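You operate a simulated robot arm through the tools that you are given. There is no shell and no other tool.

The job below is to be done with a simulated robot arm. You get a single attempt, and the scene is never put back.

## Task
Put things in order on the top of the purple-edged table. At the end: the beige wooden clip from the top of the purple-edged table stands where the black glue brush stood; the black glue brush from the top of the purple-edged table is on the beige pot; the green card from the top of the purple-edged table is on the clear teal-edged glass plate; the purple sponge stick stands on top of the blue wiper; the white card (marked "27 cm") from the top of the purple-edged table stands where the purple sponge stick stood; whatever was shut is shut again. Leave all else as you found it, and nothing knocked over. Set down upright: glue brush.

The check looks at the end state, three seconds after you hand in, the way a careful person would. Anything else that was tipped, shoved, dropped, spilled or broken makes it a failure.

## Robot
A 6-joint arm with a two-finger gripper, fixed in place. Base frame: the origin is at the foot of the arm, x ahead of it, y to its left, z up; the work surface is at about z = 0. Readings come in mm, degrees, newtons and seconds.
With the tool pointing down near the work surface it reaches from about 240 to 620 mm from the base axis. Its first joint turns from -66.0 to 66.0 degrees. Payload 1.37 kg.
Tool frame: the origin (TCP) lies between the finger pads and is the grasp point; the fingertips stand 22 mm ahead of it; z points along the fingers, y is the line along which they close. The gripper opens to 92 mm; its body begins 65 mm behind the TCP.
Orientation is told as [roll, pitch, yaw] about the base's x, y, z axes, in that order, counted from this pose: with the fingers straight down and closing along the base's y, the tool's x points along the base's -x, its y along +y and its z along -z.

## Interface
- The arm moves only by the tool apply_moves. Its argument "rows" is a list of rows, each an object (a shift or turn left out is 0, a gripper value left out holds the last) with "offset": the shift along the tool's x, y, z in mm, a list of three; "rotation": the turn, a rotation vector about the tool's x, y, z in degrees, a list of three; "jaw": the finger opening in mm, from 0 to 92. In form: [{"offset": [tx, ty, tz], "rotation": [ax, ay, az], "jaw": jaw}, ...]. A call has 1 to 20 rows; each row shifts and turns the commanded pose from where the row before left it, along the tool's axes as they then stand. Each row takes 0.2 s and may step no farther than 50 mm and 8.6 degrees from the row before; otherwise, or with a gripper value out of range, the whole call is refused. A pose out of reach is approached as far as the arm can. The call stops where the force on the tool passes 40 N (or 10 N more than at its start, if that is more) or the arm is blocked; 0.2 s more then pass. The fingers move at their own pace (about 59.9 mm/s each) and stop on an object; they squeeze with about 26 N. The grip force told is the motor's: it shows also when the fingers shut on nothing. Time passes only in rows, and 0.2 s behind the last, so rows that do not move let the fingers close. The reply holds the time, the measured pose of the TCP, the force on the tool along the base axes, the opening and the grip force, in the units named above and with some noise, with the torque about the TCP (base axes, N m) and any sound that the robot's microphone picked up, and new pictures: "show" is both (left out), scene, wrist or none.
- Cameras (640 x 400 px; columns grow to the right, rows downward): "scene" is fixed at [37.3, -428.8, 598.5]; the picture's right is [0.79, -0.61, 0.00], its down [-0.28, -0.36, -0.89] and it looks along [0.55, 0.71, -0.45] (base axes); focal length 303 px, centre (320, 200). "wrist" rides on the gripper at [71, 19, -102] in the tool frame; the picture's right is [-0.26, 0.97, 0.00], its down [-0.75, -0.20, -0.63] and it looks along [-0.60, -0.16, 0.78] (tool axes); focal length 280 px, centre (320, 200).
- locate(camera, pixels): there is no depth. For up to 12 entries [column, row, z] of the newest picture of that camera ("zoom" is the newest enlarged one), the place [x, y] in the base frame at which the ray of that pixel passes the height z, good to about 2 mm. No time passes.
- close_up(camera, box): a new picture of the part [left, top, right, bottom] of that camera's present view, enlarged. No time passes.
- hand_in(): hands the job in; it is judged then, once.

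Unless the task says otherwise, let go and move clear before handing in.

The tools are called after "Call:" by a JSON object that holds its "method" and its "body". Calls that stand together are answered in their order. apply_moves: Moves the arm, as the interface text tells. Its arguments: {"type":"object","properties":{"rows":{"type":"array"},"show":{"type":"string","enum":["both","scene","wrist","none"]}},"required":["rows"]} The other tools are called the same way: locate (camera, pixels) gives the place at which the rays of pixels pass given heights; close_up (camera, box) takes an enlarged picture of a part of a camera's view; hand_in () hands the job in.

At the start:

```text
clock: 0.0
tcp_pos: [361.7, 194.0, 423.7]
orientation: [0.0, 0.0, 0.0]
force: [-0.3, 0.0, -0.6]
moment: [0.02, 0.0, -0.03]
grip_width: 91.9
finger_force: 0.3
```

scene: 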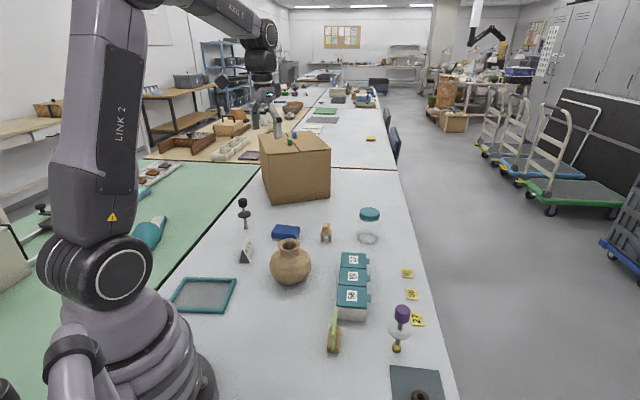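
wrist: 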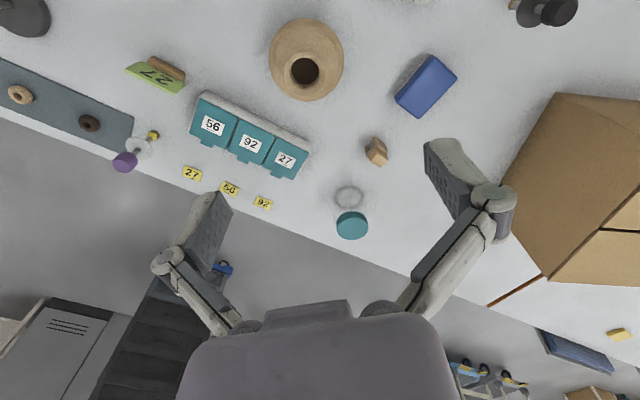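

The scene shows a pot near (290,262), a purple stick at (400,325), a blue block at (286,231), a wooden clip at (326,233), cards and a dark brush at (243,210). I'll take enlarged views before I move anything.

Call:
{"method": "close_up", "body": {"camera": "scene", "box": [220, 190, 340, 265]}}

Call:
{"method": "close_up", "body": {"camera": "scene", "box": [320, 240, 480, 340]}}

Call:
{"method": "close_up", "body": {"camera": "scene", "box": [300, 300, 460, 400]}}

Call:
{"method": "close_up", "body": {"camera": "scene", "box": [160, 190, 320, 320]}}

Call:
{"method": "close_up", "body": {"camera": "wrist", "box": [0, 40, 320, 240]}}

Call:
{"method": "close_up", "body": {"camera": "wrist", "box": [320, 0, 640, 240]}}

```text
5.33 times, centred on (280, 228) of scene
```

zoom: 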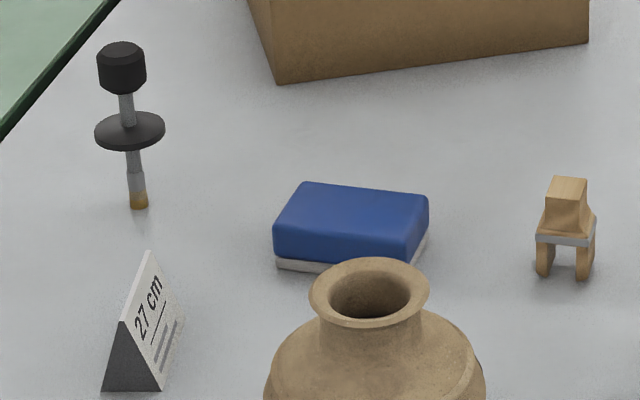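

```text
4.00 times, centred on (400, 290) of scene
```

zoom: 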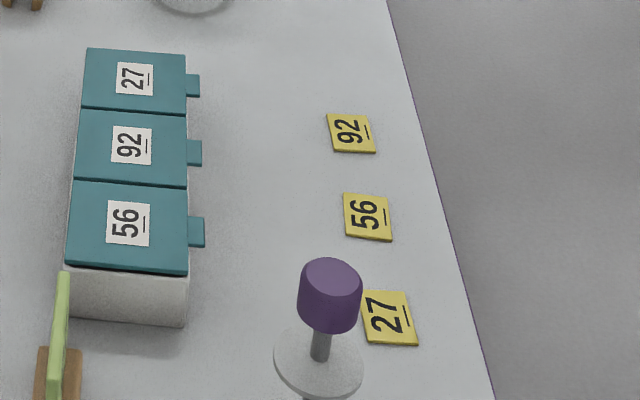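

```text
4.00 times, centred on (380, 350) of scene
```

zoom: 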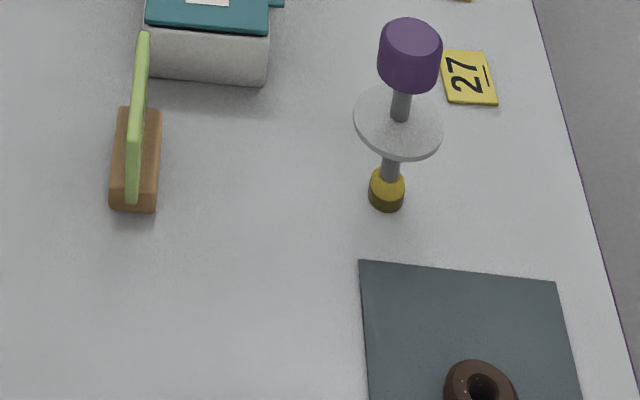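

```text
3.08 times, centred on (240, 255) of scene
```

zoom: 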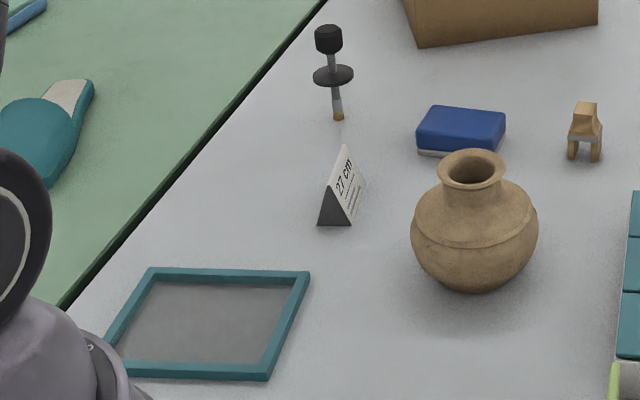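

```text
2.00 times, centred on (160, 140) of wrist
```

zoom: 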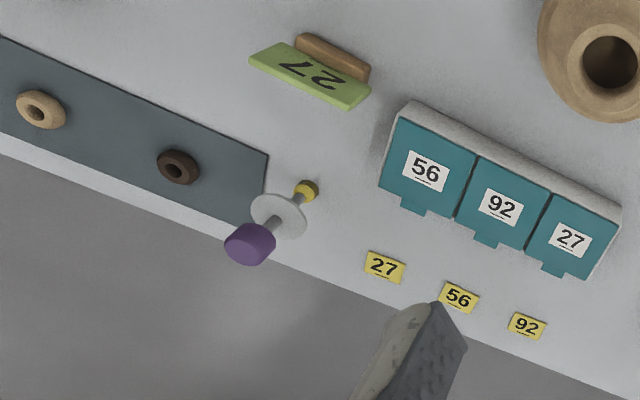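

```text
1.67 times, centred on (480, 120) of wrist
```

zoom: 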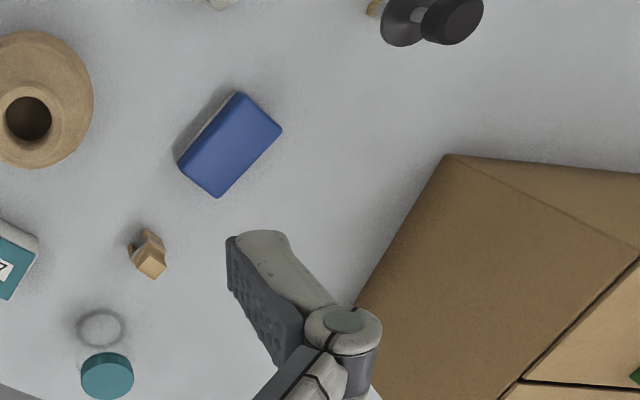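

The brush, clip, wiper, white card, pot, stick, green card and glass plate can all be made out. I'll locate their feet on the table at z=0, then a few high points at guessed heights, from both cameras.

Call:
{"method": "locate", "body": {"camera": "scene", "pixels": [[246.1, 229.3, 0], [322, 242, 0], [329.6, 242.4, 0], [397, 351.3, 0], [239.5, 263.5, 0], [250.4, 263.5, 0], [332, 352, 0], [339, 352.5, 0], [289.5, 284, 0], [208.7, 277.1, 0], [260.7, 278, 0], [246.8, 313, 0]]}}

Call:
{"method": "locate", "body": {"camera": "scene", "pixels": [[244.4, 215, 40], [242.9, 201, 80], [289.2, 244.9, 80], [289.2, 244.9, 100], [402, 314, 80], [402, 314, 100], [276.3, 225, 25], [300.3, 227, 25], [297.3, 237, 25], [271.4, 234, 25], [326.5, 226, 40], [370, 212, 70]]}}

Call:
{"method": "locate", "body": {"camera": "wrist", "pixels": [[305, 72, 80], [305, 72, 100], [125, 162, 80], [125, 162, 100], [152, 135, 0], [552, 12, 60], [552, 12, 80], [552, 12, 100], [428, 55, 25], [456, 75, 25], [424, 118, 25], [395, 98, 25]]}}

```text
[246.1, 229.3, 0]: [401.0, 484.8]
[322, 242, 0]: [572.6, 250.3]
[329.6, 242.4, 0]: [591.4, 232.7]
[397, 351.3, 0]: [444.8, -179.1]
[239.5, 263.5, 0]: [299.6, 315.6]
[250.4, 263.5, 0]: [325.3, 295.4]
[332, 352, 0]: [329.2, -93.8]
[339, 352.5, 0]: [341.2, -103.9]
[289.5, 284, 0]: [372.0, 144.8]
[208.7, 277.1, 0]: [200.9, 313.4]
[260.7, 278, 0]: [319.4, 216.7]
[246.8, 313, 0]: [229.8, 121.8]
```

```text
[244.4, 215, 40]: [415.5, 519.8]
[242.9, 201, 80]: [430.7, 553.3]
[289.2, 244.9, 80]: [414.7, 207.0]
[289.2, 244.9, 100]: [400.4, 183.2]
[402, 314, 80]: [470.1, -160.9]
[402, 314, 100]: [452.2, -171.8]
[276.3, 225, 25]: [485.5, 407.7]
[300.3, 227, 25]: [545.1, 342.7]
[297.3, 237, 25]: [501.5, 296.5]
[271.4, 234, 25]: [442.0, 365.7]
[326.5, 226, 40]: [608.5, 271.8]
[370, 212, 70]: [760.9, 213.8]
```

```text
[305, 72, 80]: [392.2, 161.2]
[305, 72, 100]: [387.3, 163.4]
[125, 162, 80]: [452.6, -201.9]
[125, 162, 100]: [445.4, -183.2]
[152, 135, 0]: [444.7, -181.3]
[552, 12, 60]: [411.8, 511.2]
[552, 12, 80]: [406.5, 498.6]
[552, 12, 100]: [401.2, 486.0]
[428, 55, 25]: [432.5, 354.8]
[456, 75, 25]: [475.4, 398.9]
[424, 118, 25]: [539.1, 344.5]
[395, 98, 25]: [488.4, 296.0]
```

The brush stands at about (401,485) and its knob centre is near z≈110. The pot rim is at about (384,165,116), the stick at (444,-178) and the wiper at about (481,346). I'll check the box's extent, then hover near the brush for a closer wrist view.

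Call:
{"method": "locate", "body": {"camera": "scene", "pixels": [[272, 206, 0], [330, 198, 0], [330, 150, 150], [260, 138, 150], [264, 180, 0], [384, 215, 60]]}}

Call:
{"method": "apply_moves", "body": {"rows": [{"offset": [0, 40, 15], "jaw": 92}, {"offset": [0, 40, 15]}, {"offset": [0, 40, 15]}, {"offset": [0, 40, 15]}, {"offset": [0, 40, 15]}, {"offset": [0, 40, 15]}, {"offset": [0, 40, 15]}]}}

```text
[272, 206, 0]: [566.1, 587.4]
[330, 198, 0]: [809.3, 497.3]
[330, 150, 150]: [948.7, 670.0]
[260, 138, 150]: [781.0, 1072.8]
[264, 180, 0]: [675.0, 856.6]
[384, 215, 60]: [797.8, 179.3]
```

```text
clock: 1.6
tcp_pos: [360.6, 474.2, 318.4]
orientation: [0.0, 0.1, -0.1]
force: [-0.4, -0.1, 0.6]
moment: [0.0, -0.01, 0.0]
grip_width: 92.0
finger_force: 0.0
```

scene: 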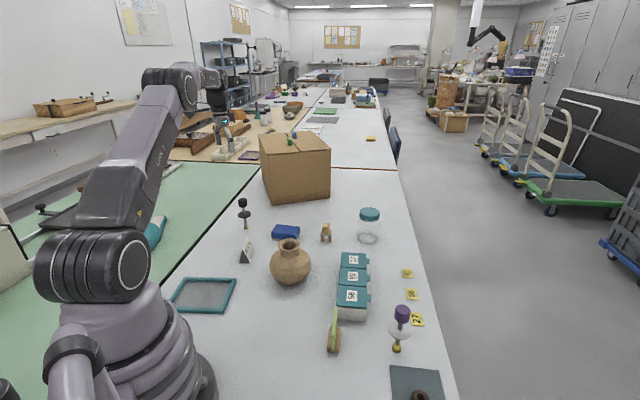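
wrist: 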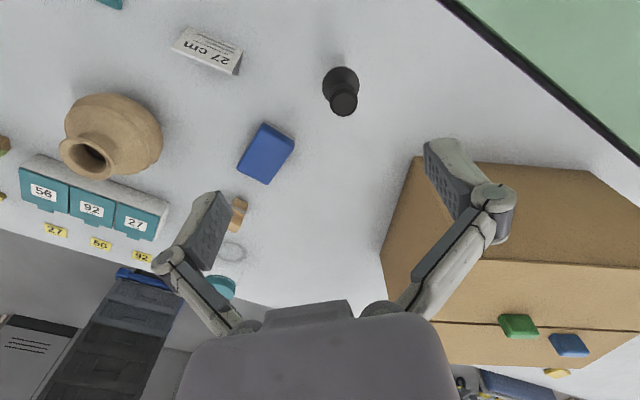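

The wrist picture now shows the brush at (342,95), the wiper at (266,153) and the white card at (208,50). I'll zoom in on each.

Call:
{"method": "close_up", "body": {"camera": "wrist", "box": [300, 50, 396, 130]}}

Call:
{"method": "close_up", "body": {"camera": "wrist", "box": [160, 0, 320, 100]}}

Call:
{"method": "close_up", "body": {"camera": "wrist", "box": [190, 110, 318, 290]}}

Call:
{"method": "locate", "body": {"camera": "wrist", "pixels": [[344, 103, 125], [344, 100, 108], [340, 83, 60], [260, 123, 30], [294, 144, 30], [265, 184, 30], [237, 164, 30], [186, 28, 40], [240, 50, 40], [231, 75, 0], [174, 46, 0]]}}

```text
5.00 times, centred on (348, 90) of wrist
```

zoom: 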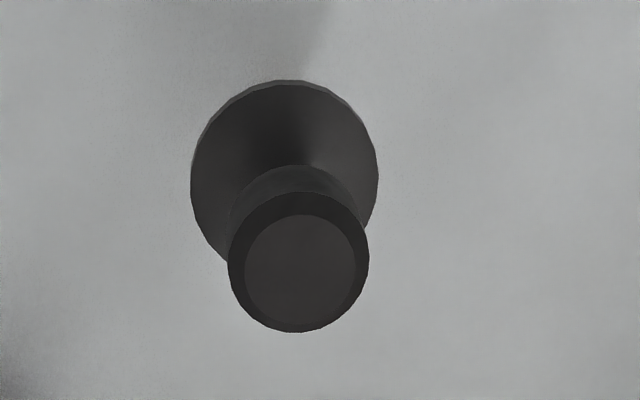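

```text
4.00 times, centred on (240, 50) of wrist
```

zoom: 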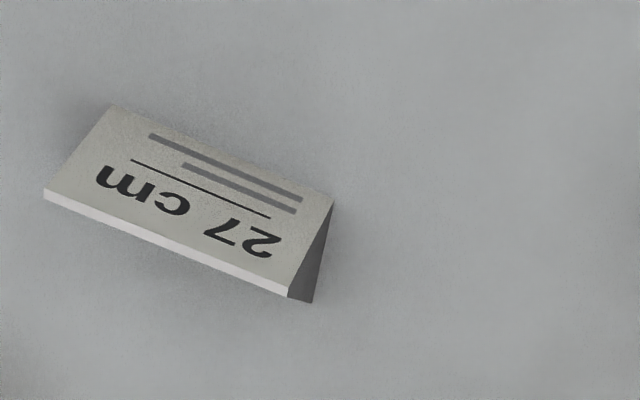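

```text
2.22 times, centred on (254, 200) of wrist
```

zoom: 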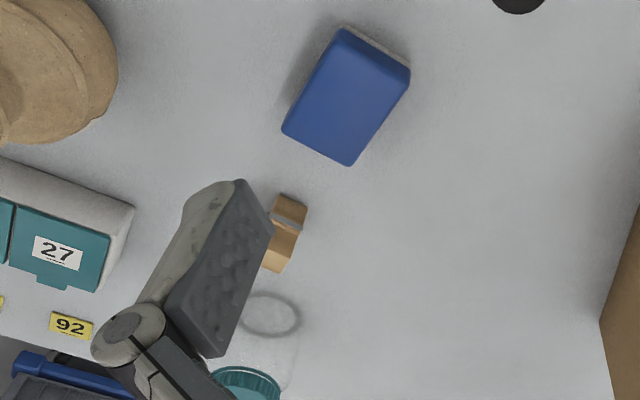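

```text
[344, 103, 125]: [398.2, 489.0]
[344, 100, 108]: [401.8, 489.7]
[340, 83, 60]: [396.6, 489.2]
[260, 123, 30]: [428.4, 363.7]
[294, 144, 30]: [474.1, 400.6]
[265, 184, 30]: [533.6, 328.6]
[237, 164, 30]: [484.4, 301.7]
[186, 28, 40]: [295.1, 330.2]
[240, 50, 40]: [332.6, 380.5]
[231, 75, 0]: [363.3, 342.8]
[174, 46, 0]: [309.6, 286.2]
```

The knob top at (344.6,104) locates the brush at about (400,488). The knob is 31 mm wide and the flange 47 mm. I'll move over it and stop at z≈200 to check centring.

Call:
{"method": "apply_moves", "body": {"rows": [{"offset": [-13.2, 4.4, 36]}, {"offset": [-13.2, 4.4, 36]}, {"offset": [-13.2, 4.4, 36]}, {"offset": [0, 0, 0]}]}}

```text
clock: 2.6
tcp_pos: [401.1, 484.5, 209.4]
orientation: [0.1, 0.1, 0.1]
force: [0.1, -0.1, -0.2]
moment: [0.0, 0.0, -0.01]
grip_width: 91.8
finger_force: 0.1
```

scene: 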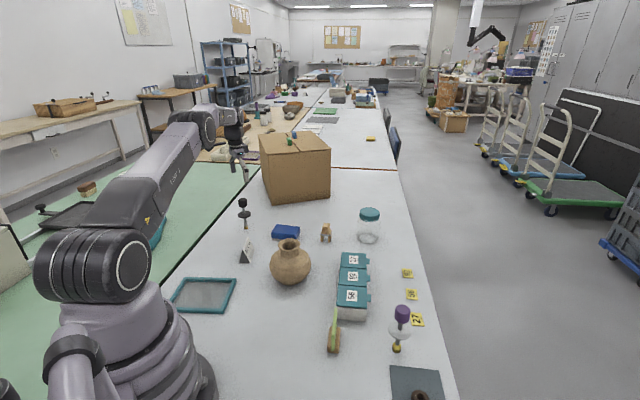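
wrist: 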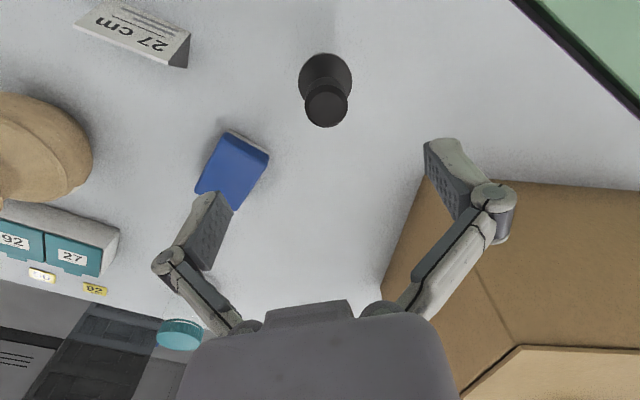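

The measured pose is (401.1,484.5,209). The knob appears at (326,104), so I'll zoom and locate it again from here.

Call:
{"method": "close_up", "body": {"camera": "wrist", "box": [280, 40, 376, 140]}}

Call:
{"method": "locate", "body": {"camera": "wrist", "pixels": [[326.5, 106, 125], [325, 80, 60], [228, 130, 30], [269, 153, 30]]}}

Call:
{"method": "apply_moves", "body": {"rows": [{"offset": [0, 0, 0]}], "show": "none"}}

```text
4.00 times, centred on (328, 90) of wrist
```

zoom: 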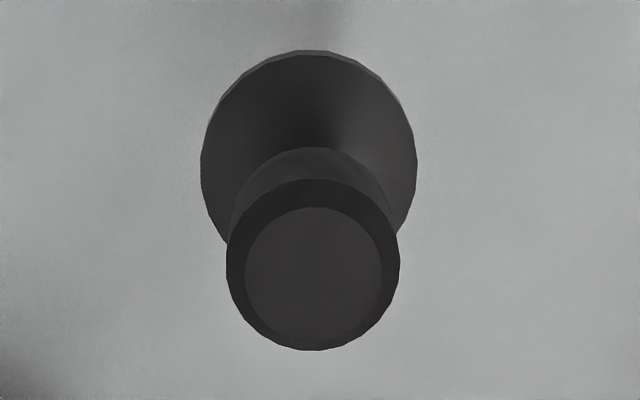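

```text
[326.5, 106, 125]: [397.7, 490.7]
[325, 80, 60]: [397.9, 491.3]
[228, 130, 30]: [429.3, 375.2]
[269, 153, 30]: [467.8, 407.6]
```

```text
clock: 3.0
tcp_pos: [401.2, 484.5, 209.7]
orientation: [-0.1, 0.0, 0.0]
force: [-0.1, 0.8, 0.6]
moment: [-0.01, 0.03, 0.03]
grip_width: 91.7
finger_force: 0.1
```

The measured y stays at 484.5 although I commanded 487, which may mean the reach limit is near. I'll test with a small extra outward step of +8 mm in y.

Call:
{"method": "apply_moves", "body": {"rows": [{"offset": [0, 4, 0]}, {"offset": [0, 4, 0]}, {"offset": [0, 0, 0]}, {"offset": [0, 0, 0]}], "show": "wrist"}}

```text
clock: 4.0
tcp_pos: [400.5, 493.4, 209.6]
orientation: [-0.1, 0.1, -0.1]
force: [0.2, 0.3, 0.2]
moment: [0.05, 0.03, -0.03]
grip_width: 92.1
finger_force: 0.0
```

wrist: 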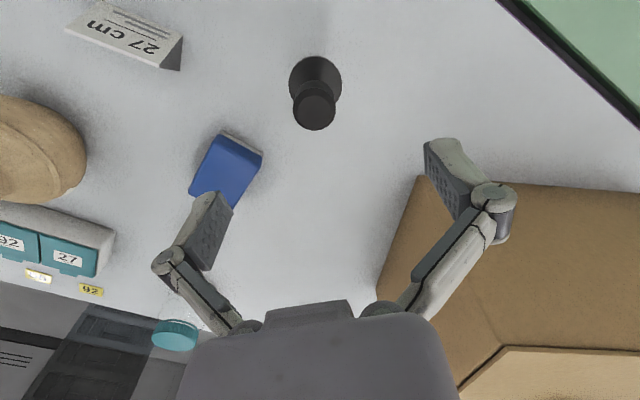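

The arm did move out, so it isn't at its limit. When centred, the tool axis at knob-top depth projects to about (320,111) in the wrist view, and the knob is at about (314,110). I'll zoom for an exact value.

Call:
{"method": "close_up", "body": {"camera": "wrist", "box": [270, 45, 366, 145]}}

```text
4.00 times, centred on (318, 95) of wrist
```

zoom: 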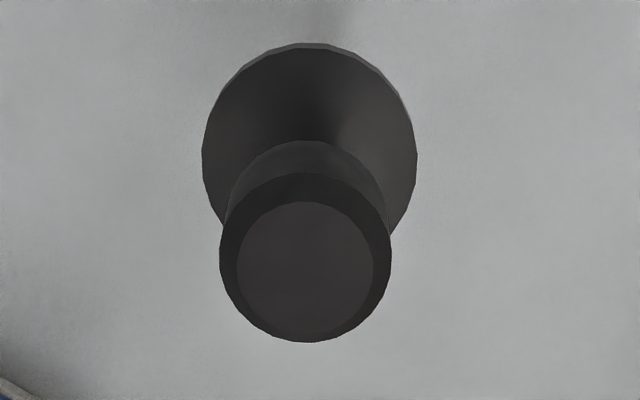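

The knob is 3.8 mm low in y relative to the tool and aligned in x. I'll shift −3.8 mm in y, descend to TCP z≈110, and close on the knob.

Call:
{"method": "apply_moves", "body": {"rows": [{"offset": [0, -3.8, 20]}, {"offset": [0, 0, 30]}, {"offset": [0, 0, 30]}, {"offset": [0, 0, 19]}, {"offset": [0, 0, 0]}], "show": "wrist"}}

```text
clock: 5.2
tcp_pos: [400.7, 489.6, 110.1]
orientation: [0.0, 0.0, 0.0]
force: [0.6, 0.3, -0.3]
moment: [0.01, 0.02, -0.02]
grip_width: 91.8
finger_force: 0.1
```

wrist: 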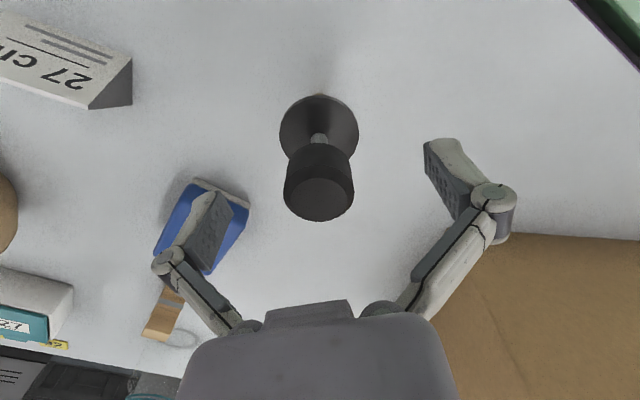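

The knob sits centred between the fingers at col 319. I'll close now.

Call:
{"method": "apply_moves", "body": {"rows": [{"jaw": 40}, {"jaw": 34}, {"jaw": 24}, {"jaw": 20}, {}, {}], "show": "wrist"}}

```text
clock: 6.6
tcp_pos: [401.1, 488.9, 110.8]
orientation: [0.0, 0.0, 0.0]
force: [-0.2, -0.3, 0.5]
moment: [-0.03, 0.01, 0.01]
grip_width: 29.1
finger_force: 26.8
```

wrist: 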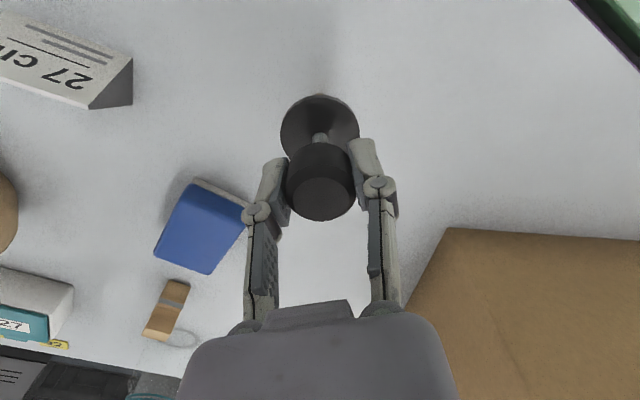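

The knob is gripped at 29 mm width, with the brush at about (401,489). I'll lift straight up and travel toward the pot, stopping short so I can inspect the opening.

Call:
{"method": "apply_moves", "body": {"rows": [{"offset": [0, 0, -15]}, {"offset": [0, 0, -45]}, {"offset": [0, 0, -45]}, {"offset": [0, 0, -45]}, {"offset": [0, 0, -40]}], "show": "both"}}

```text
clock: 7.8
tcp_pos: [393.3, 481.3, 300.2]
orientation: [-0.2, 0.1, 0.0]
force: [-0.6, -0.5, -1.0]
moment: [0.03, 0.03, -0.03]
grip_width: 28.9
finger_force: 25.8
out of reach, approached as far as the arm can: row 5
```

scene: 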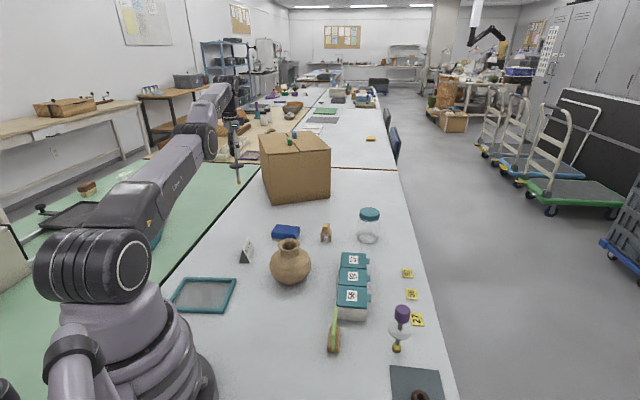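
wrist: 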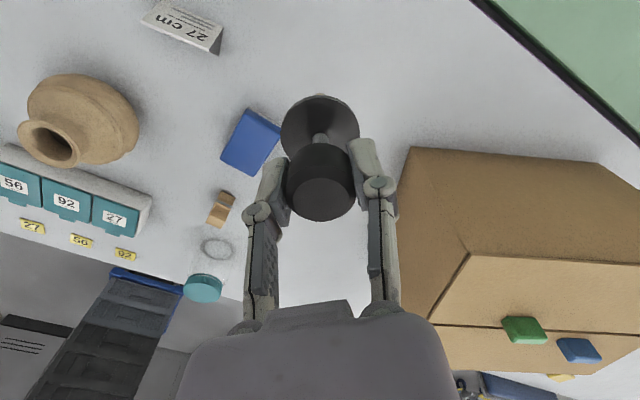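

That is the edge of reach at z=300, so I'll travel inward. I'll move to about (330,240,300) and look at the pot opening from there.

Call:
{"method": "locate", "body": {"camera": "wrist", "pixels": [[55, 146, 116], [235, 108, 30], [282, 127, 30], [253, 175, 30], [220, 155, 30]]}}

Call:
{"method": "apply_moves", "body": {"rows": [{"offset": [10, -40, 0]}, {"offset": [10, -40, 0]}, {"offset": [10, -40, 0]}, {"offset": [10, -40, 0]}, {"offset": [10, -40, 0]}, {"offset": [10, -40, 0]}, {"offset": [0, 0, 0]}], "show": "wrist"}}

```text
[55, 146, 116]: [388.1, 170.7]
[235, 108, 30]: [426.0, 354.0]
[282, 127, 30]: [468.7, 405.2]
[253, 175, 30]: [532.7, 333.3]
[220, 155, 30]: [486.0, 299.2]
```

```text
clock: 9.4
tcp_pos: [412.4, 460.8, 317.9]
orientation: [-0.1, 0.0, 0.0]
force: [-0.3, 0.8, 0.3]
moment: [0.03, 0.01, 0.03]
grip_width: 29.0
finger_force: 25.9
out of reach, approached as far as the arm can: row 1, 2, 3, 4, 5, 6
```

wrist: 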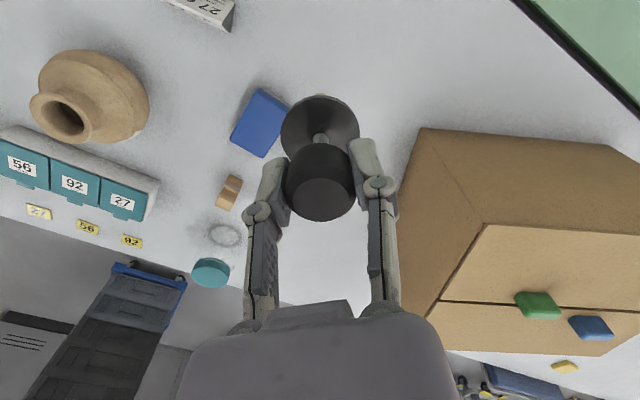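

The arm seems stuck at full stretch, since y changed only 20 mm. I'll back out of the stretched pose with small steps down and inward and watch how it responds.

Call:
{"method": "apply_moves", "body": {"rows": [{"offset": [5, -5, 20]}, {"offset": [5, -5, 20]}, {"offset": [0, 0, 0]}], "show": "scene"}}

```text
clock: 10.2
tcp_pos: [415.1, 466.2, 289.6]
orientation: [-0.2, 0.1, 0.1]
force: [-0.5, -0.5, -0.4]
moment: [0.01, 0.03, 0.01]
grip_width: 29.0
finger_force: 26.2
out of reach, approached as far as the arm can: row 1, 2
```

scene: 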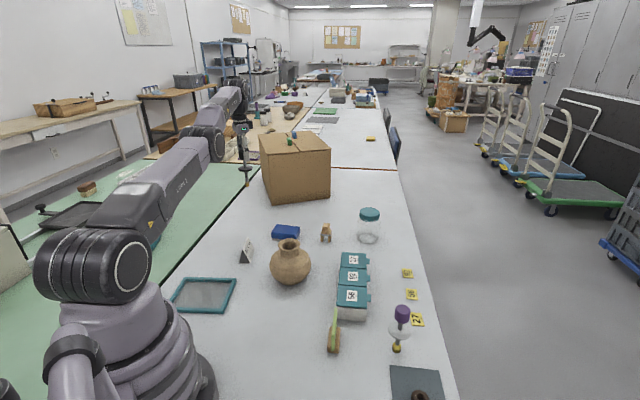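

The arm is still sliding along its reach boundary. At z≈200 it moved freely earlier, so I'll descend straight down (the brush bottom stays well clear of the table) before moving inward.

Call:
{"method": "apply_moves", "body": {"rows": [{"offset": [0, 0, 20]}, {"offset": [0, 0, 20]}, {"offset": [0, 0, 20]}, {"offset": [0, 0, 0]}], "show": "none"}}

```text
clock: 11.2
tcp_pos: [423.5, 472.9, 230.9]
orientation: [-0.2, 0.0, -0.1]
force: [-0.3, 1.1, -0.8]
moment: [0.02, 0.01, 0.02]
grip_width: 29.2
finger_force: 25.8
out of reach, approached as far as the arm can: row 1, 2
```

Row 3 is now within reach, at (423.5,472.9,231). Next I'll move gently inward along the radius.

Call:
{"method": "apply_moves", "body": {"rows": [{"offset": [15, -15, 5]}, {"offset": [15, -15, 0]}, {"offset": [15, -15, 0]}, {"offset": [0, 0, 0]}], "show": "none"}}

```text
clock: 12.2
tcp_pos: [423.0, 473.8, 231.6]
orientation: [-0.1, 0.0, 0.0]
force: [0.0, 0.0, -1.2]
moment: [-0.03, 0.01, 0.0]
grip_width: 28.8
finger_force: 26.0
out of reach, approached as far as the arm can: row 1, 2, 3
```

Inward moves produce no motion while downward moves slide along the boundary. This suggests the elbow is locked at its straight limit, so I'll push slightly outward and down to swing it through, then continue down (TCP stays above z≈140).

Call:
{"method": "apply_moves", "body": {"rows": [{"offset": [-8, 8, 15]}, {"offset": [0, 0, 30]}, {"offset": [0, 0, 30]}, {"offset": [0, 0, 0]}], "show": "none"}}

```text
clock: 13.2
tcp_pos: [427.8, 478.3, 154.5]
orientation: [-0.1, 0.0, -0.1]
force: [-0.4, 0.1, -0.9]
moment: [0.0, 0.01, -0.01]
grip_width: 28.8
finger_force: 26.4
out of reach, approached as far as the arm can: row 1, 3
```

The arm is now at (427.8,478.3,154), radius 642, near the widest part of the boundary. I'll test an inward move here.

Call:
{"method": "apply_moves", "body": {"rows": [{"offset": [7, -8, 0]}, {"offset": [14, -16, 0]}, {"offset": [14, -16, 0]}, {"offset": [0, 0, 0]}], "show": "none"}}

```text
clock: 14.2
tcp_pos: [427.2, 478.0, 154.9]
orientation: [-0.1, 0.1, 0.0]
force: [-0.3, -1.0, -0.1]
moment: [0.02, 0.01, -0.01]
grip_width: 28.8
finger_force: 26.4
out of reach, approached as far as the arm can: row 1, 2, 3
```

The boundary points fit a sphere of radius 642, which is a fully straight elbow that the solver can't unbend by inward moves. A pitch-down turn (fingers toward the base) combined with an inward shift should bend it, so I'll try one such row.

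Call:
{"method": "apply_moves", "body": {"rows": [{"offset": [-8, 8, 0]}, {"offset": [22, -25, 12], "rotation": [6.2, 5.6, 0]}, {"offset": [0, 0, 0]}], "show": "none"}}

```text
clock: 15.0
tcp_pos: [408.7, 455.8, 143.8]
orientation: [-6.4, 5.7, -0.3]
force: [-0.5, 0.6, -0.5]
moment: [0.02, -0.02, 0.03]
grip_width: 28.7
finger_force: 26.1
out of reach, approached as far as the arm can: row 1, 2
```

It moved inward to radius 612 with an 8.6° tilt. Now I'll test whether a plain inward step works from here.

Call:
{"method": "apply_moves", "body": {"rows": [{"offset": [6.6, -7.4, 1.5]}, {"offset": [6.6, -7.4, 1.5]}, {"offset": [0, 0, 0]}], "show": "none"}}

```text
clock: 15.8
tcp_pos: [408.5, 456.3, 143.3]
orientation: [-6.3, 5.6, -0.4]
force: [-0.1, -0.5, -1.0]
moment: [0.02, 0.02, 0.0]
grip_width: 28.8
finger_force: 26.1
out of reach, approached as far as the arm can: row 1, 2
```

It is still locked. I'll push outward, then turn further pitch-down keeping the wrist right on the boundary, so that the elbow takes up the sharing without being pulled back.

Call:
{"method": "apply_moves", "body": {"rows": [{"offset": [-6, 6, 0]}, {"offset": [-6, 6, 0]}, {"offset": [16.5, -18.5, 12.7], "rotation": [6.26, 5.6, 0]}, {"offset": [0, 0, 0]}], "show": "none"}}

Call:
{"method": "apply_moves", "body": {"rows": [{"offset": [5, -5.6, 2]}, {"offset": [0, 0, 0]}], "show": "scene"}}

```text
clock: 16.8
tcp_pos: [391.7, 437.2, 132.4]
orientation: [-12.7, 11.2, -1.2]
force: [0.3, 0.1, -0.4]
moment: [0.01, 0.01, 0.02]
grip_width: 28.7
finger_force: 25.7
out of reach, approached as far as the arm can: row 1, 2
```

```text
clock: 17.4
tcp_pos: [390.0, 433.7, 134.2]
orientation: [-12.7, 11.2, -1.2]
force: [0.0, 0.2, -0.9]
moment: [-0.02, -0.02, 0.02]
grip_width: 28.6
finger_force: 26.5
out of reach, approached as far as the arm can: row 1
```

scene: 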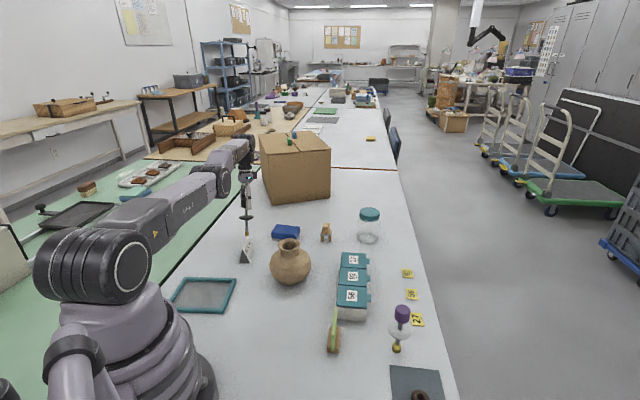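

It moved inward by about 4 mm this time. I'll try another inward step to see whether it keeps going.

Call:
{"method": "apply_moves", "body": {"rows": [{"offset": [5, -5.6, 2]}, {"offset": [5, -5.6, 2]}, {"offset": [0, 0, 0]}], "show": "none"}}

```text
clock: 18.2
tcp_pos: [390.2, 434.6, 134.6]
orientation: [-12.7, 11.1, -1.2]
force: [0.7, 0.6, 0.6]
moment: [0.0, -0.02, 0.01]
grip_width: 28.9
finger_force: 25.9
out of reach, approached as far as the arm can: row 1, 2
```

It stops at the same inner edge again, so the elbow is caught slightly past straight. I'll wind back up to upright and higher, push firmly outward, then do large pitch-down and downward rows along the boundary to swing the elbow to the proper side.

Call:
{"method": "apply_moves", "body": {"rows": [{"offset": [-4.5, 5.0, -38.0], "rotation": [-4.25, -3.8, 0]}, {"offset": [-6.8, 7.6, -37.0], "rotation": [-4.25, -3.8, 0]}, {"offset": [-9.0, 10.2, -36.0], "rotation": [-4.25, -3.8, 0]}, {"offset": [-26.3, 29.4, -6.2]}, {"offset": [0, 0, 0]}], "show": "none"}}

```text
clock: 19.4
tcp_pos: [425.9, 475.0, 237.2]
orientation: [0.3, -0.2, 0.0]
force: [0.0, -0.3, -0.5]
moment: [0.03, 0.03, -0.02]
grip_width: 28.9
finger_force: 26.1
out of reach, approached as far as the arm can: row 4
```

The push brought the arm to the true outer boundary (R≈645). Now I'll run the pitch-down and downward rows, ending with an inward one.

Call:
{"method": "apply_moves", "body": {"rows": [{"offset": [15.2, -16.9, 33], "rotation": [6.25, 5.61, 0]}, {"offset": [13.4, -14.9, 32.1], "rotation": [6.25, 5.61, 0]}, {"offset": [19.7, -22, 26.7], "rotation": [6.25, 5.61, 0]}, {"offset": [0, 0, 0]}], "show": "none"}}

```text
clock: 20.4
tcp_pos: [372.3, 415.2, 175.5]
orientation: [-19.7, 16.9, -3.1]
force: [1.3, -0.7, -0.2]
moment: [-0.01, -0.01, -0.02]
grip_width: 28.8
finger_force: 25.9
out of reach, approached as far as the arm can: row 2, 3
```

It is back at the inner edge of that thin shell. I'll settle precisely on the outer limit with several small outward pushes, then make a pitch-down turn with the wrist only about 1.5 mm inside, and then step inward.

Call:
{"method": "apply_moves", "body": {"rows": [{"offset": [-6, 6.7, -4.35]}, {"offset": [-6, 6.7, -4.35]}, {"offset": [-3, 3.3, -2.2]}, {"offset": [-3, 3.3, -2.2]}, {"offset": [-1.5, 1.7, -1.1]}, {"offset": [0, 0, 0]}], "show": "none"}}

Call:
{"method": "apply_moves", "body": {"rows": [{"offset": [20.4, -22.7, -1.6], "rotation": [6.35, 5.7, 0]}, {"offset": [0, 0, 0]}], "show": "none"}}

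Call:
{"method": "apply_moves", "body": {"rows": [{"offset": [3, -3.3, 2.2]}, {"offset": [3, -3.3, 2.2]}, {"offset": [3, -3.3, 2.2]}, {"offset": [0, 0, 0]}], "show": "none"}}

```text
clock: 21.8
tcp_pos: [373.5, 418.6, 183.4]
orientation: [-19.0, 16.4, -2.8]
force: [0.0, -1.1, -0.4]
moment: [0.04, 0.02, -0.03]
grip_width: 28.8
finger_force: 25.9
out of reach, approached as far as the arm can: row 1, 2, 3, 4
```

```text
clock: 22.4
tcp_pos: [357.2, 397.8, 198.5]
orientation: [-26.1, 21.6, -5.1]
force: [0.4, -0.4, -0.4]
moment: [0.01, 0.01, 0.03]
grip_width: 28.6
finger_force: 25.8
```

```text
clock: 23.4
tcp_pos: [346.3, 388.4, 199.7]
orientation: [-26.0, 21.7, -5.0]
force: [0.1, 0.4, 0.0]
moment: [0.0, -0.02, 0.02]
grip_width: 29.1
finger_force: 26.2
```

It's unlocked: the arm moved 14 mm inward with no reach warning. I'll rotate the tool back to vertical about the TCP, which also pulls the wrist inward.

Call:
{"method": "apply_moves", "body": {"rows": [{"rotation": [-6.35, -5.7, 0]}, {"rotation": [-6.35, -5.7, 0]}, {"rotation": [-6.35, -5.7, 0]}, {"rotation": [-6.0, -5.4, 0]}, {}], "show": "both"}}

```text
clock: 24.6
tcp_pos: [348.2, 387.9, 200.5]
orientation: [0.4, -0.2, 0.0]
force: [-0.5, 0.3, 0.5]
moment: [-0.05, 0.04, -0.01]
grip_width: 28.9
finger_force: 26.7
```

scene: 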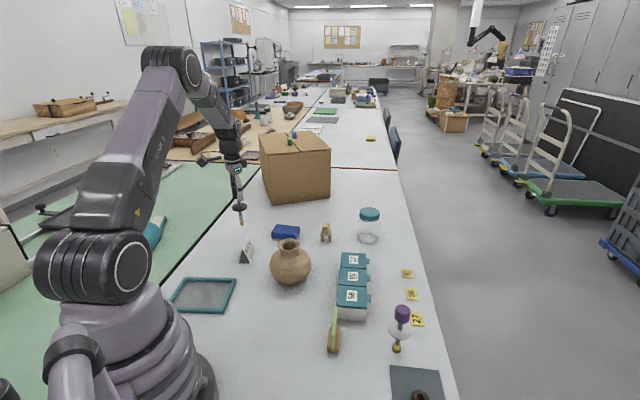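
wrist: 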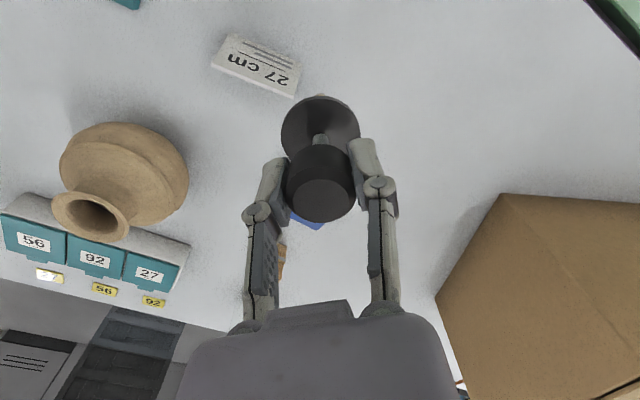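

The arm is upright and in its normal elbow posture again, and the brush is still straight in the grip. From now on I'll keep the reach below this limit. Next I'll rise and move to a view position beside the pot.

Call:
{"method": "apply_moves", "body": {"rows": [{"offset": [0, -20, -40], "rotation": [0.4, 0.2, 0]}, {"offset": [2, -30, -35]}, {"offset": [2, -35, -15]}, {"offset": [0, -28, 0]}, {}], "show": "wrist"}}

```text
clock: 25.8
tcp_pos: [342.6, 273.5, 291.1]
orientation: [-0.2, 0.0, 0.0]
force: [-0.1, 0.1, -0.7]
moment: [-0.01, -0.01, -0.01]
grip_width: 28.7
finger_force: 25.7
```

wrist: 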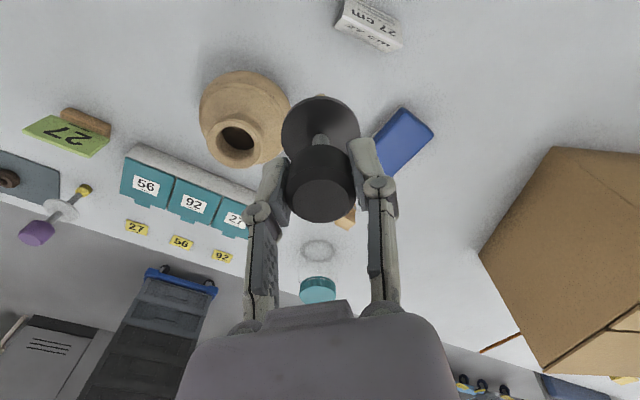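

Call:
{"method": "close_up", "body": {"camera": "wrist", "box": [190, 65, 300, 175]}}

Call:
{"method": "close_up", "body": {"camera": "scene", "box": [264, 230, 316, 290]}}

Call:
{"method": "locate", "body": {"camera": "wrist", "pixels": [[236, 136, 116], [205, 136, 116], [267, 136, 116], [236, 110, 116], [236, 167, 116]]}}

```text
3.64 times, centred on (245, 120) of wrist
```

zoom: 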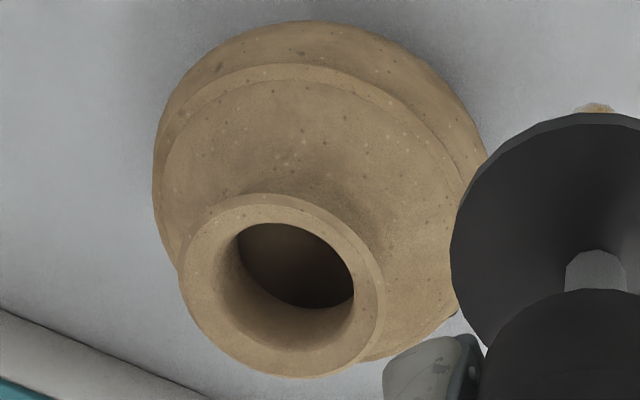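

```text
6.67 times, centred on (290, 260) of scene
```

zoom: 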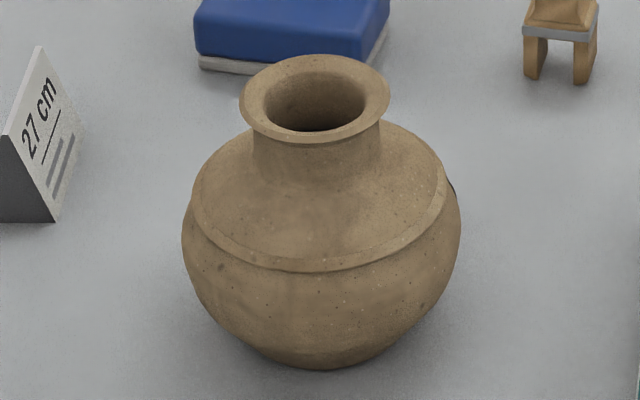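

```text
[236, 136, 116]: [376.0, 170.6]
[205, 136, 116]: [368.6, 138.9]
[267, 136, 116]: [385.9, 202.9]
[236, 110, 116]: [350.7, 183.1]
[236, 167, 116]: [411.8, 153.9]
```

The rim centre locates at (384,165.4) at z≈116, with an outer diameter of 62 and a bore of about 41, so the 47 mm flange will rest on the flared lip. I'll move above it at z≈290, then lower to 245 and check alignment.

Call:
{"method": "apply_moves", "body": {"rows": [{"offset": [-13.8, -36, 0]}, {"offset": [-13.8, -36, 0]}, {"offset": [-13.8, -36, 0]}, {}, {"offset": [0, 0, 25]}, {"offset": [0, 0, 20]}, {}], "show": "both"}}

```text
clock: 27.4
tcp_pos: [385.2, 166.8, 245.0]
orientation: [-0.2, -0.1, 0.1]
force: [0.3, -0.6, -0.7]
moment: [0.02, 0.0, -0.01]
grip_width: 28.8
finger_force: 26.0
```

scene: 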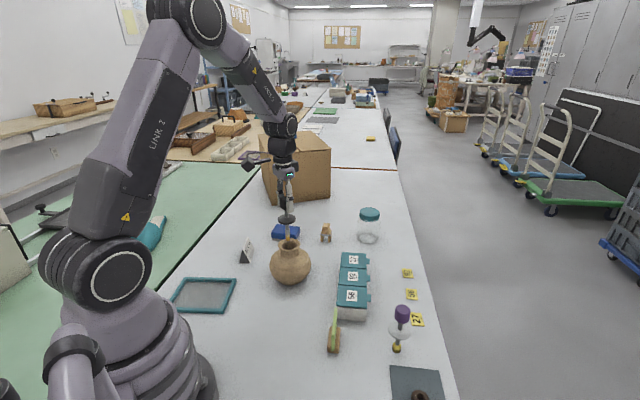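
wrist: 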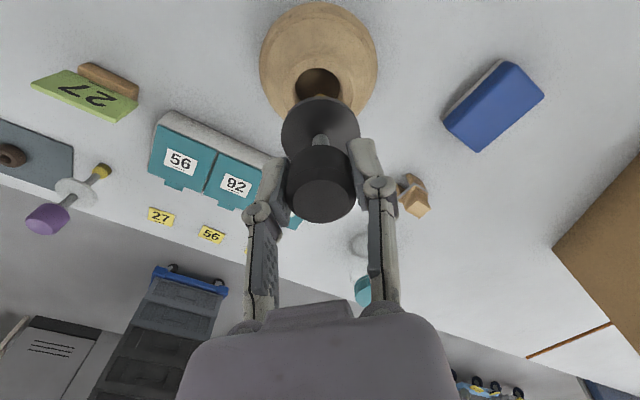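

Call:
{"method": "close_up", "body": {"camera": "wrist", "box": [256, 20, 384, 130]}}

Call:
{"method": "close_up", "body": {"camera": "scene", "box": [250, 160, 330, 290]}}

```text
3.64 times, centred on (320, 75) of wrist
```

zoom: 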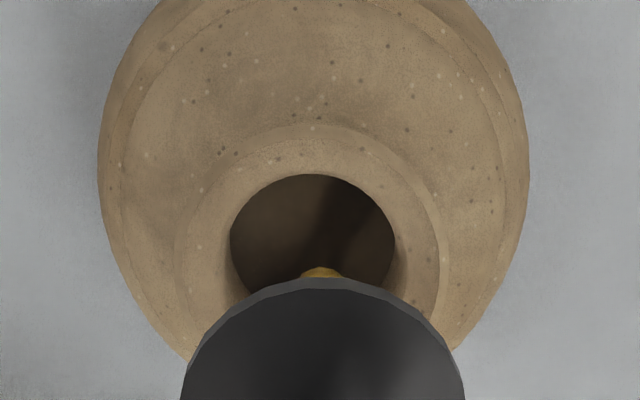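

```text
3.08 times, centred on (290, 225) of scene
```

zoom: 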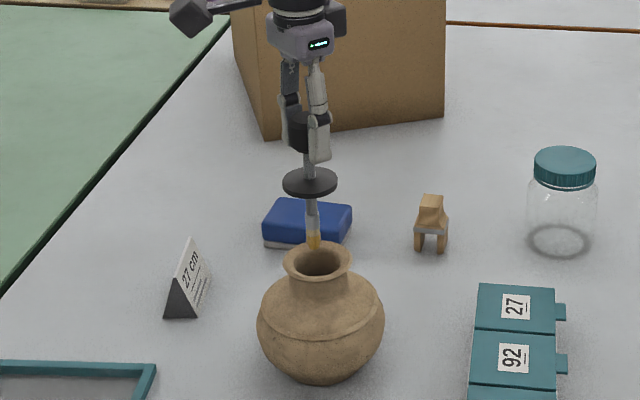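

The brush foot is above the opening, but the rim centre looks about 4 mm further in +x and 3 mm lower in y than the tool axis. I'll locate the rim edge points to confirm.

Call:
{"method": "locate", "body": {"camera": "wrist", "pixels": [[280.1, 91.5, 116], [353, 91.5, 116], [317.8, 54.4, 116], [295.3, 86, 114], [340.6, 86, 114], [317.8, 67.9, 114]]}}

Call:
{"method": "locate", "body": {"camera": "scene", "pixels": [[289.2, 244.9, 116], [293.3, 239.5, 116]]}}

```text
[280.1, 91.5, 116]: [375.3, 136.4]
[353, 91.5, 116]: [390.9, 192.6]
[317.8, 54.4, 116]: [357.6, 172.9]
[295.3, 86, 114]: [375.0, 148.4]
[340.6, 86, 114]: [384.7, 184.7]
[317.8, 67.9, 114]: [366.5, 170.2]
```

```text
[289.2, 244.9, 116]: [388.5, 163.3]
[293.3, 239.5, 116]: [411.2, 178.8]
```

The estimates converge on a rim centre of about (386.5,164.8). I'll shift +1 in x and −2 in y, lower the brush into the neck to TCP z≈182 (flange still above the rim), and check concentricity.

Call:
{"method": "apply_moves", "body": {"rows": [{"offset": [-1.0, -2.0, 0]}, {}, {"offset": [0, 0, 21]}, {"offset": [0, 0, 21]}, {"offset": [0, 0, 21]}, {}], "show": "both"}}

Call:
{"method": "close_up", "body": {"camera": "wrist", "box": [240, 60, 400, 200]}}

Call:
{"method": "close_up", "body": {"camera": "scene", "box": [258, 210, 322, 290]}}

```text
clock: 28.4
tcp_pos: [388.1, 165.8, 217.9]
orientation: [0.1, -0.7, 0.0]
force: [-1.5, 0.7, 4.4]
moment: [0.12, 0.07, -0.04]
grip_width: 28.6
finger_force: 26.2
stopped in row 4: the force on the tool passed its limit at 76 N (the readings are from after the stop); the commanded pose is now the measured one
```

scene: 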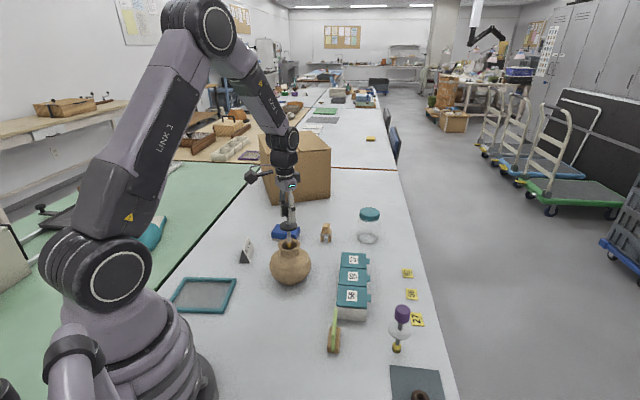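
wrist: 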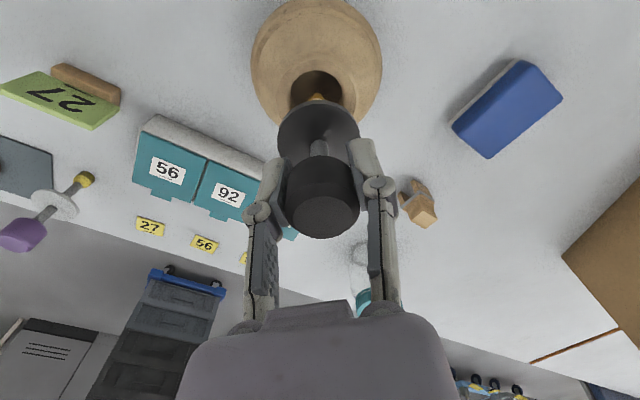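

```text
2.86 times, centred on (320, 130) of wrist
```

zoom: 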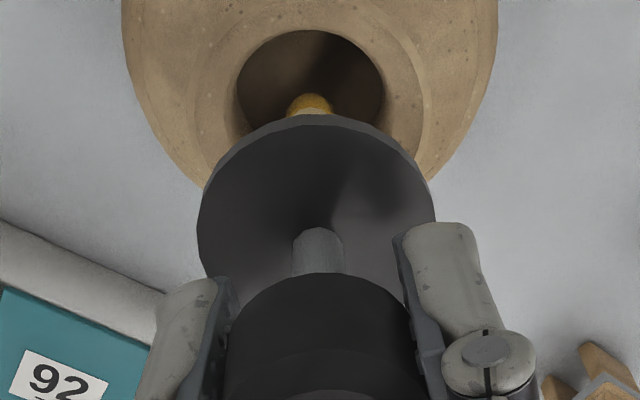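

```text
5.00 times, centred on (290, 250) of scene
```

zoom: 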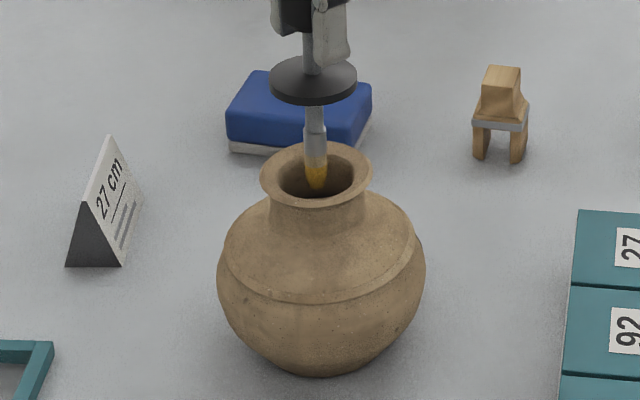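

The call stopped at 76 N with TCP z≈218, so the brush foot met something near rim height, and the knob has slipped up a little in the grip. I'll back up slightly and locate the foot before continuing.

Call:
{"method": "locate", "body": {"camera": "scene", "pixels": [[289.4, 247.6, 107], [289.4, 247.6, 116], [289.2, 244.9, 116], [287.7, 225, 165]]}}

Call:
{"method": "locate", "body": {"camera": "wrist", "pixels": [[316.5, 97, 116], [316.5, 97, 125], [291, 89, 114], [342.5, 89, 114], [316.5, 70.5, 114]]}}

Call:
{"method": "apply_moves", "body": {"rows": [{"offset": [0, 0, -8]}, {"offset": [0, 0, -12]}, {}], "show": "both"}}

Call:
{"method": "close_up", "body": {"camera": "wrist", "box": [240, 0, 400, 200]}}

Call:
{"method": "close_up", "body": {"camera": "scene", "box": [258, 190, 322, 290]}}

```text
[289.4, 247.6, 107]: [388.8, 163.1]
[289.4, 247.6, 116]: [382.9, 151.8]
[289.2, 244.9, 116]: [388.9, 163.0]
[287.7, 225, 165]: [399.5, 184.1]
```

```text
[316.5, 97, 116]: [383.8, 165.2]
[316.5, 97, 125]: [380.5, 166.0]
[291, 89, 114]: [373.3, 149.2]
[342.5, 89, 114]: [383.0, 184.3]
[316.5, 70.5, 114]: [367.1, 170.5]
```

```text
clock: 29.2
tcp_pos: [388.5, 165.4, 235.4]
orientation: [0.0, -0.7, 0.0]
force: [-0.5, 0.1, 0.1]
moment: [0.01, 0.01, 0.04]
grip_width: 28.4
finger_force: 25.9
```

scene: 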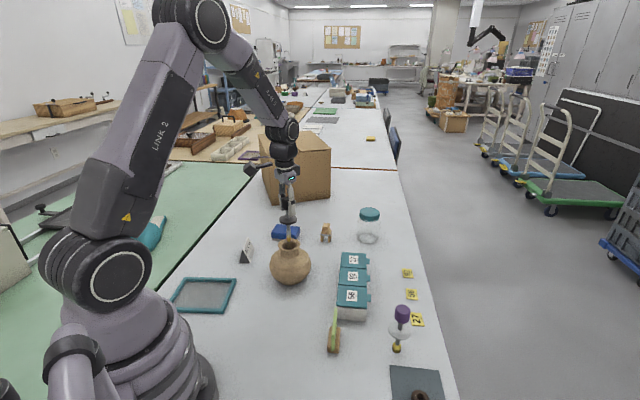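
wrist: 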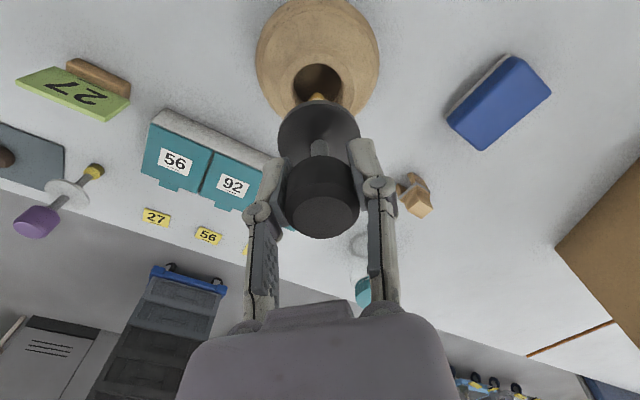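

```text
2.00 times, centred on (320, 100) of wrist
```

zoom: 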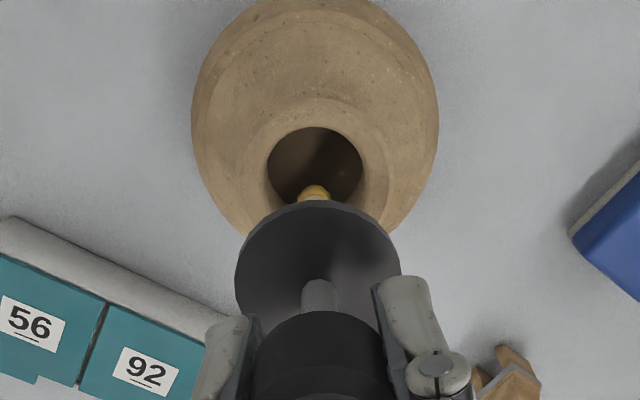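

```text
4.00 times, centred on (290, 240) of scene
```

zoom: 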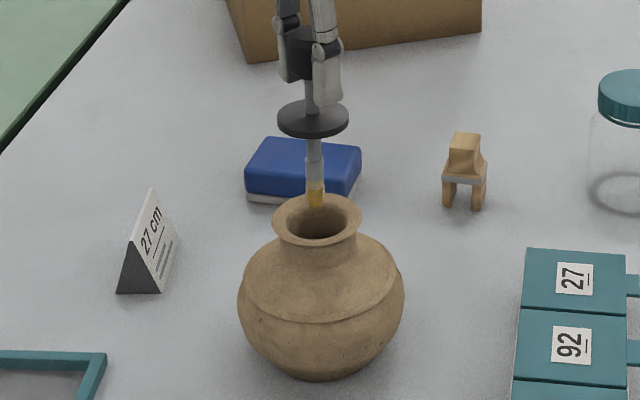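

The brush has slipped up in the grip by roughly 13 mm, and the pot looks unmoved. I'll locate the flange and foot at candidate heights to work out the foot's actual height.

Call:
{"method": "locate", "body": {"camera": "scene", "pixels": [[288.25, 219.75, 198], [288.25, 219.75, 192], [288.25, 219.75, 185], [289.25, 241.75, 138], [289.25, 241.75, 130], [289.25, 241.75, 125], [289.25, 241.75, 120]]}}

Call:
{"method": "locate", "body": {"camera": "wrist", "pixels": [[317, 94, 145], [317, 94, 138], [317, 94, 130], [318.5, 131, 198], [318.5, 131, 192], [318.5, 131, 185]]}}

```text
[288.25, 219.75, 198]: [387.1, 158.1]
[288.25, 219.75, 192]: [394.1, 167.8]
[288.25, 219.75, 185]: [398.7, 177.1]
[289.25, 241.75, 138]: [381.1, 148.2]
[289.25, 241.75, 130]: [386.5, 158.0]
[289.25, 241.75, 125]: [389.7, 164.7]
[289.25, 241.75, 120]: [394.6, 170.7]
```

```text
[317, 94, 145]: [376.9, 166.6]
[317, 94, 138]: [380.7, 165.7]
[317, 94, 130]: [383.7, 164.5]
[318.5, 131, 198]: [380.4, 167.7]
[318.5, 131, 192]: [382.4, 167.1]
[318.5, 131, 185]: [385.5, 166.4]
```

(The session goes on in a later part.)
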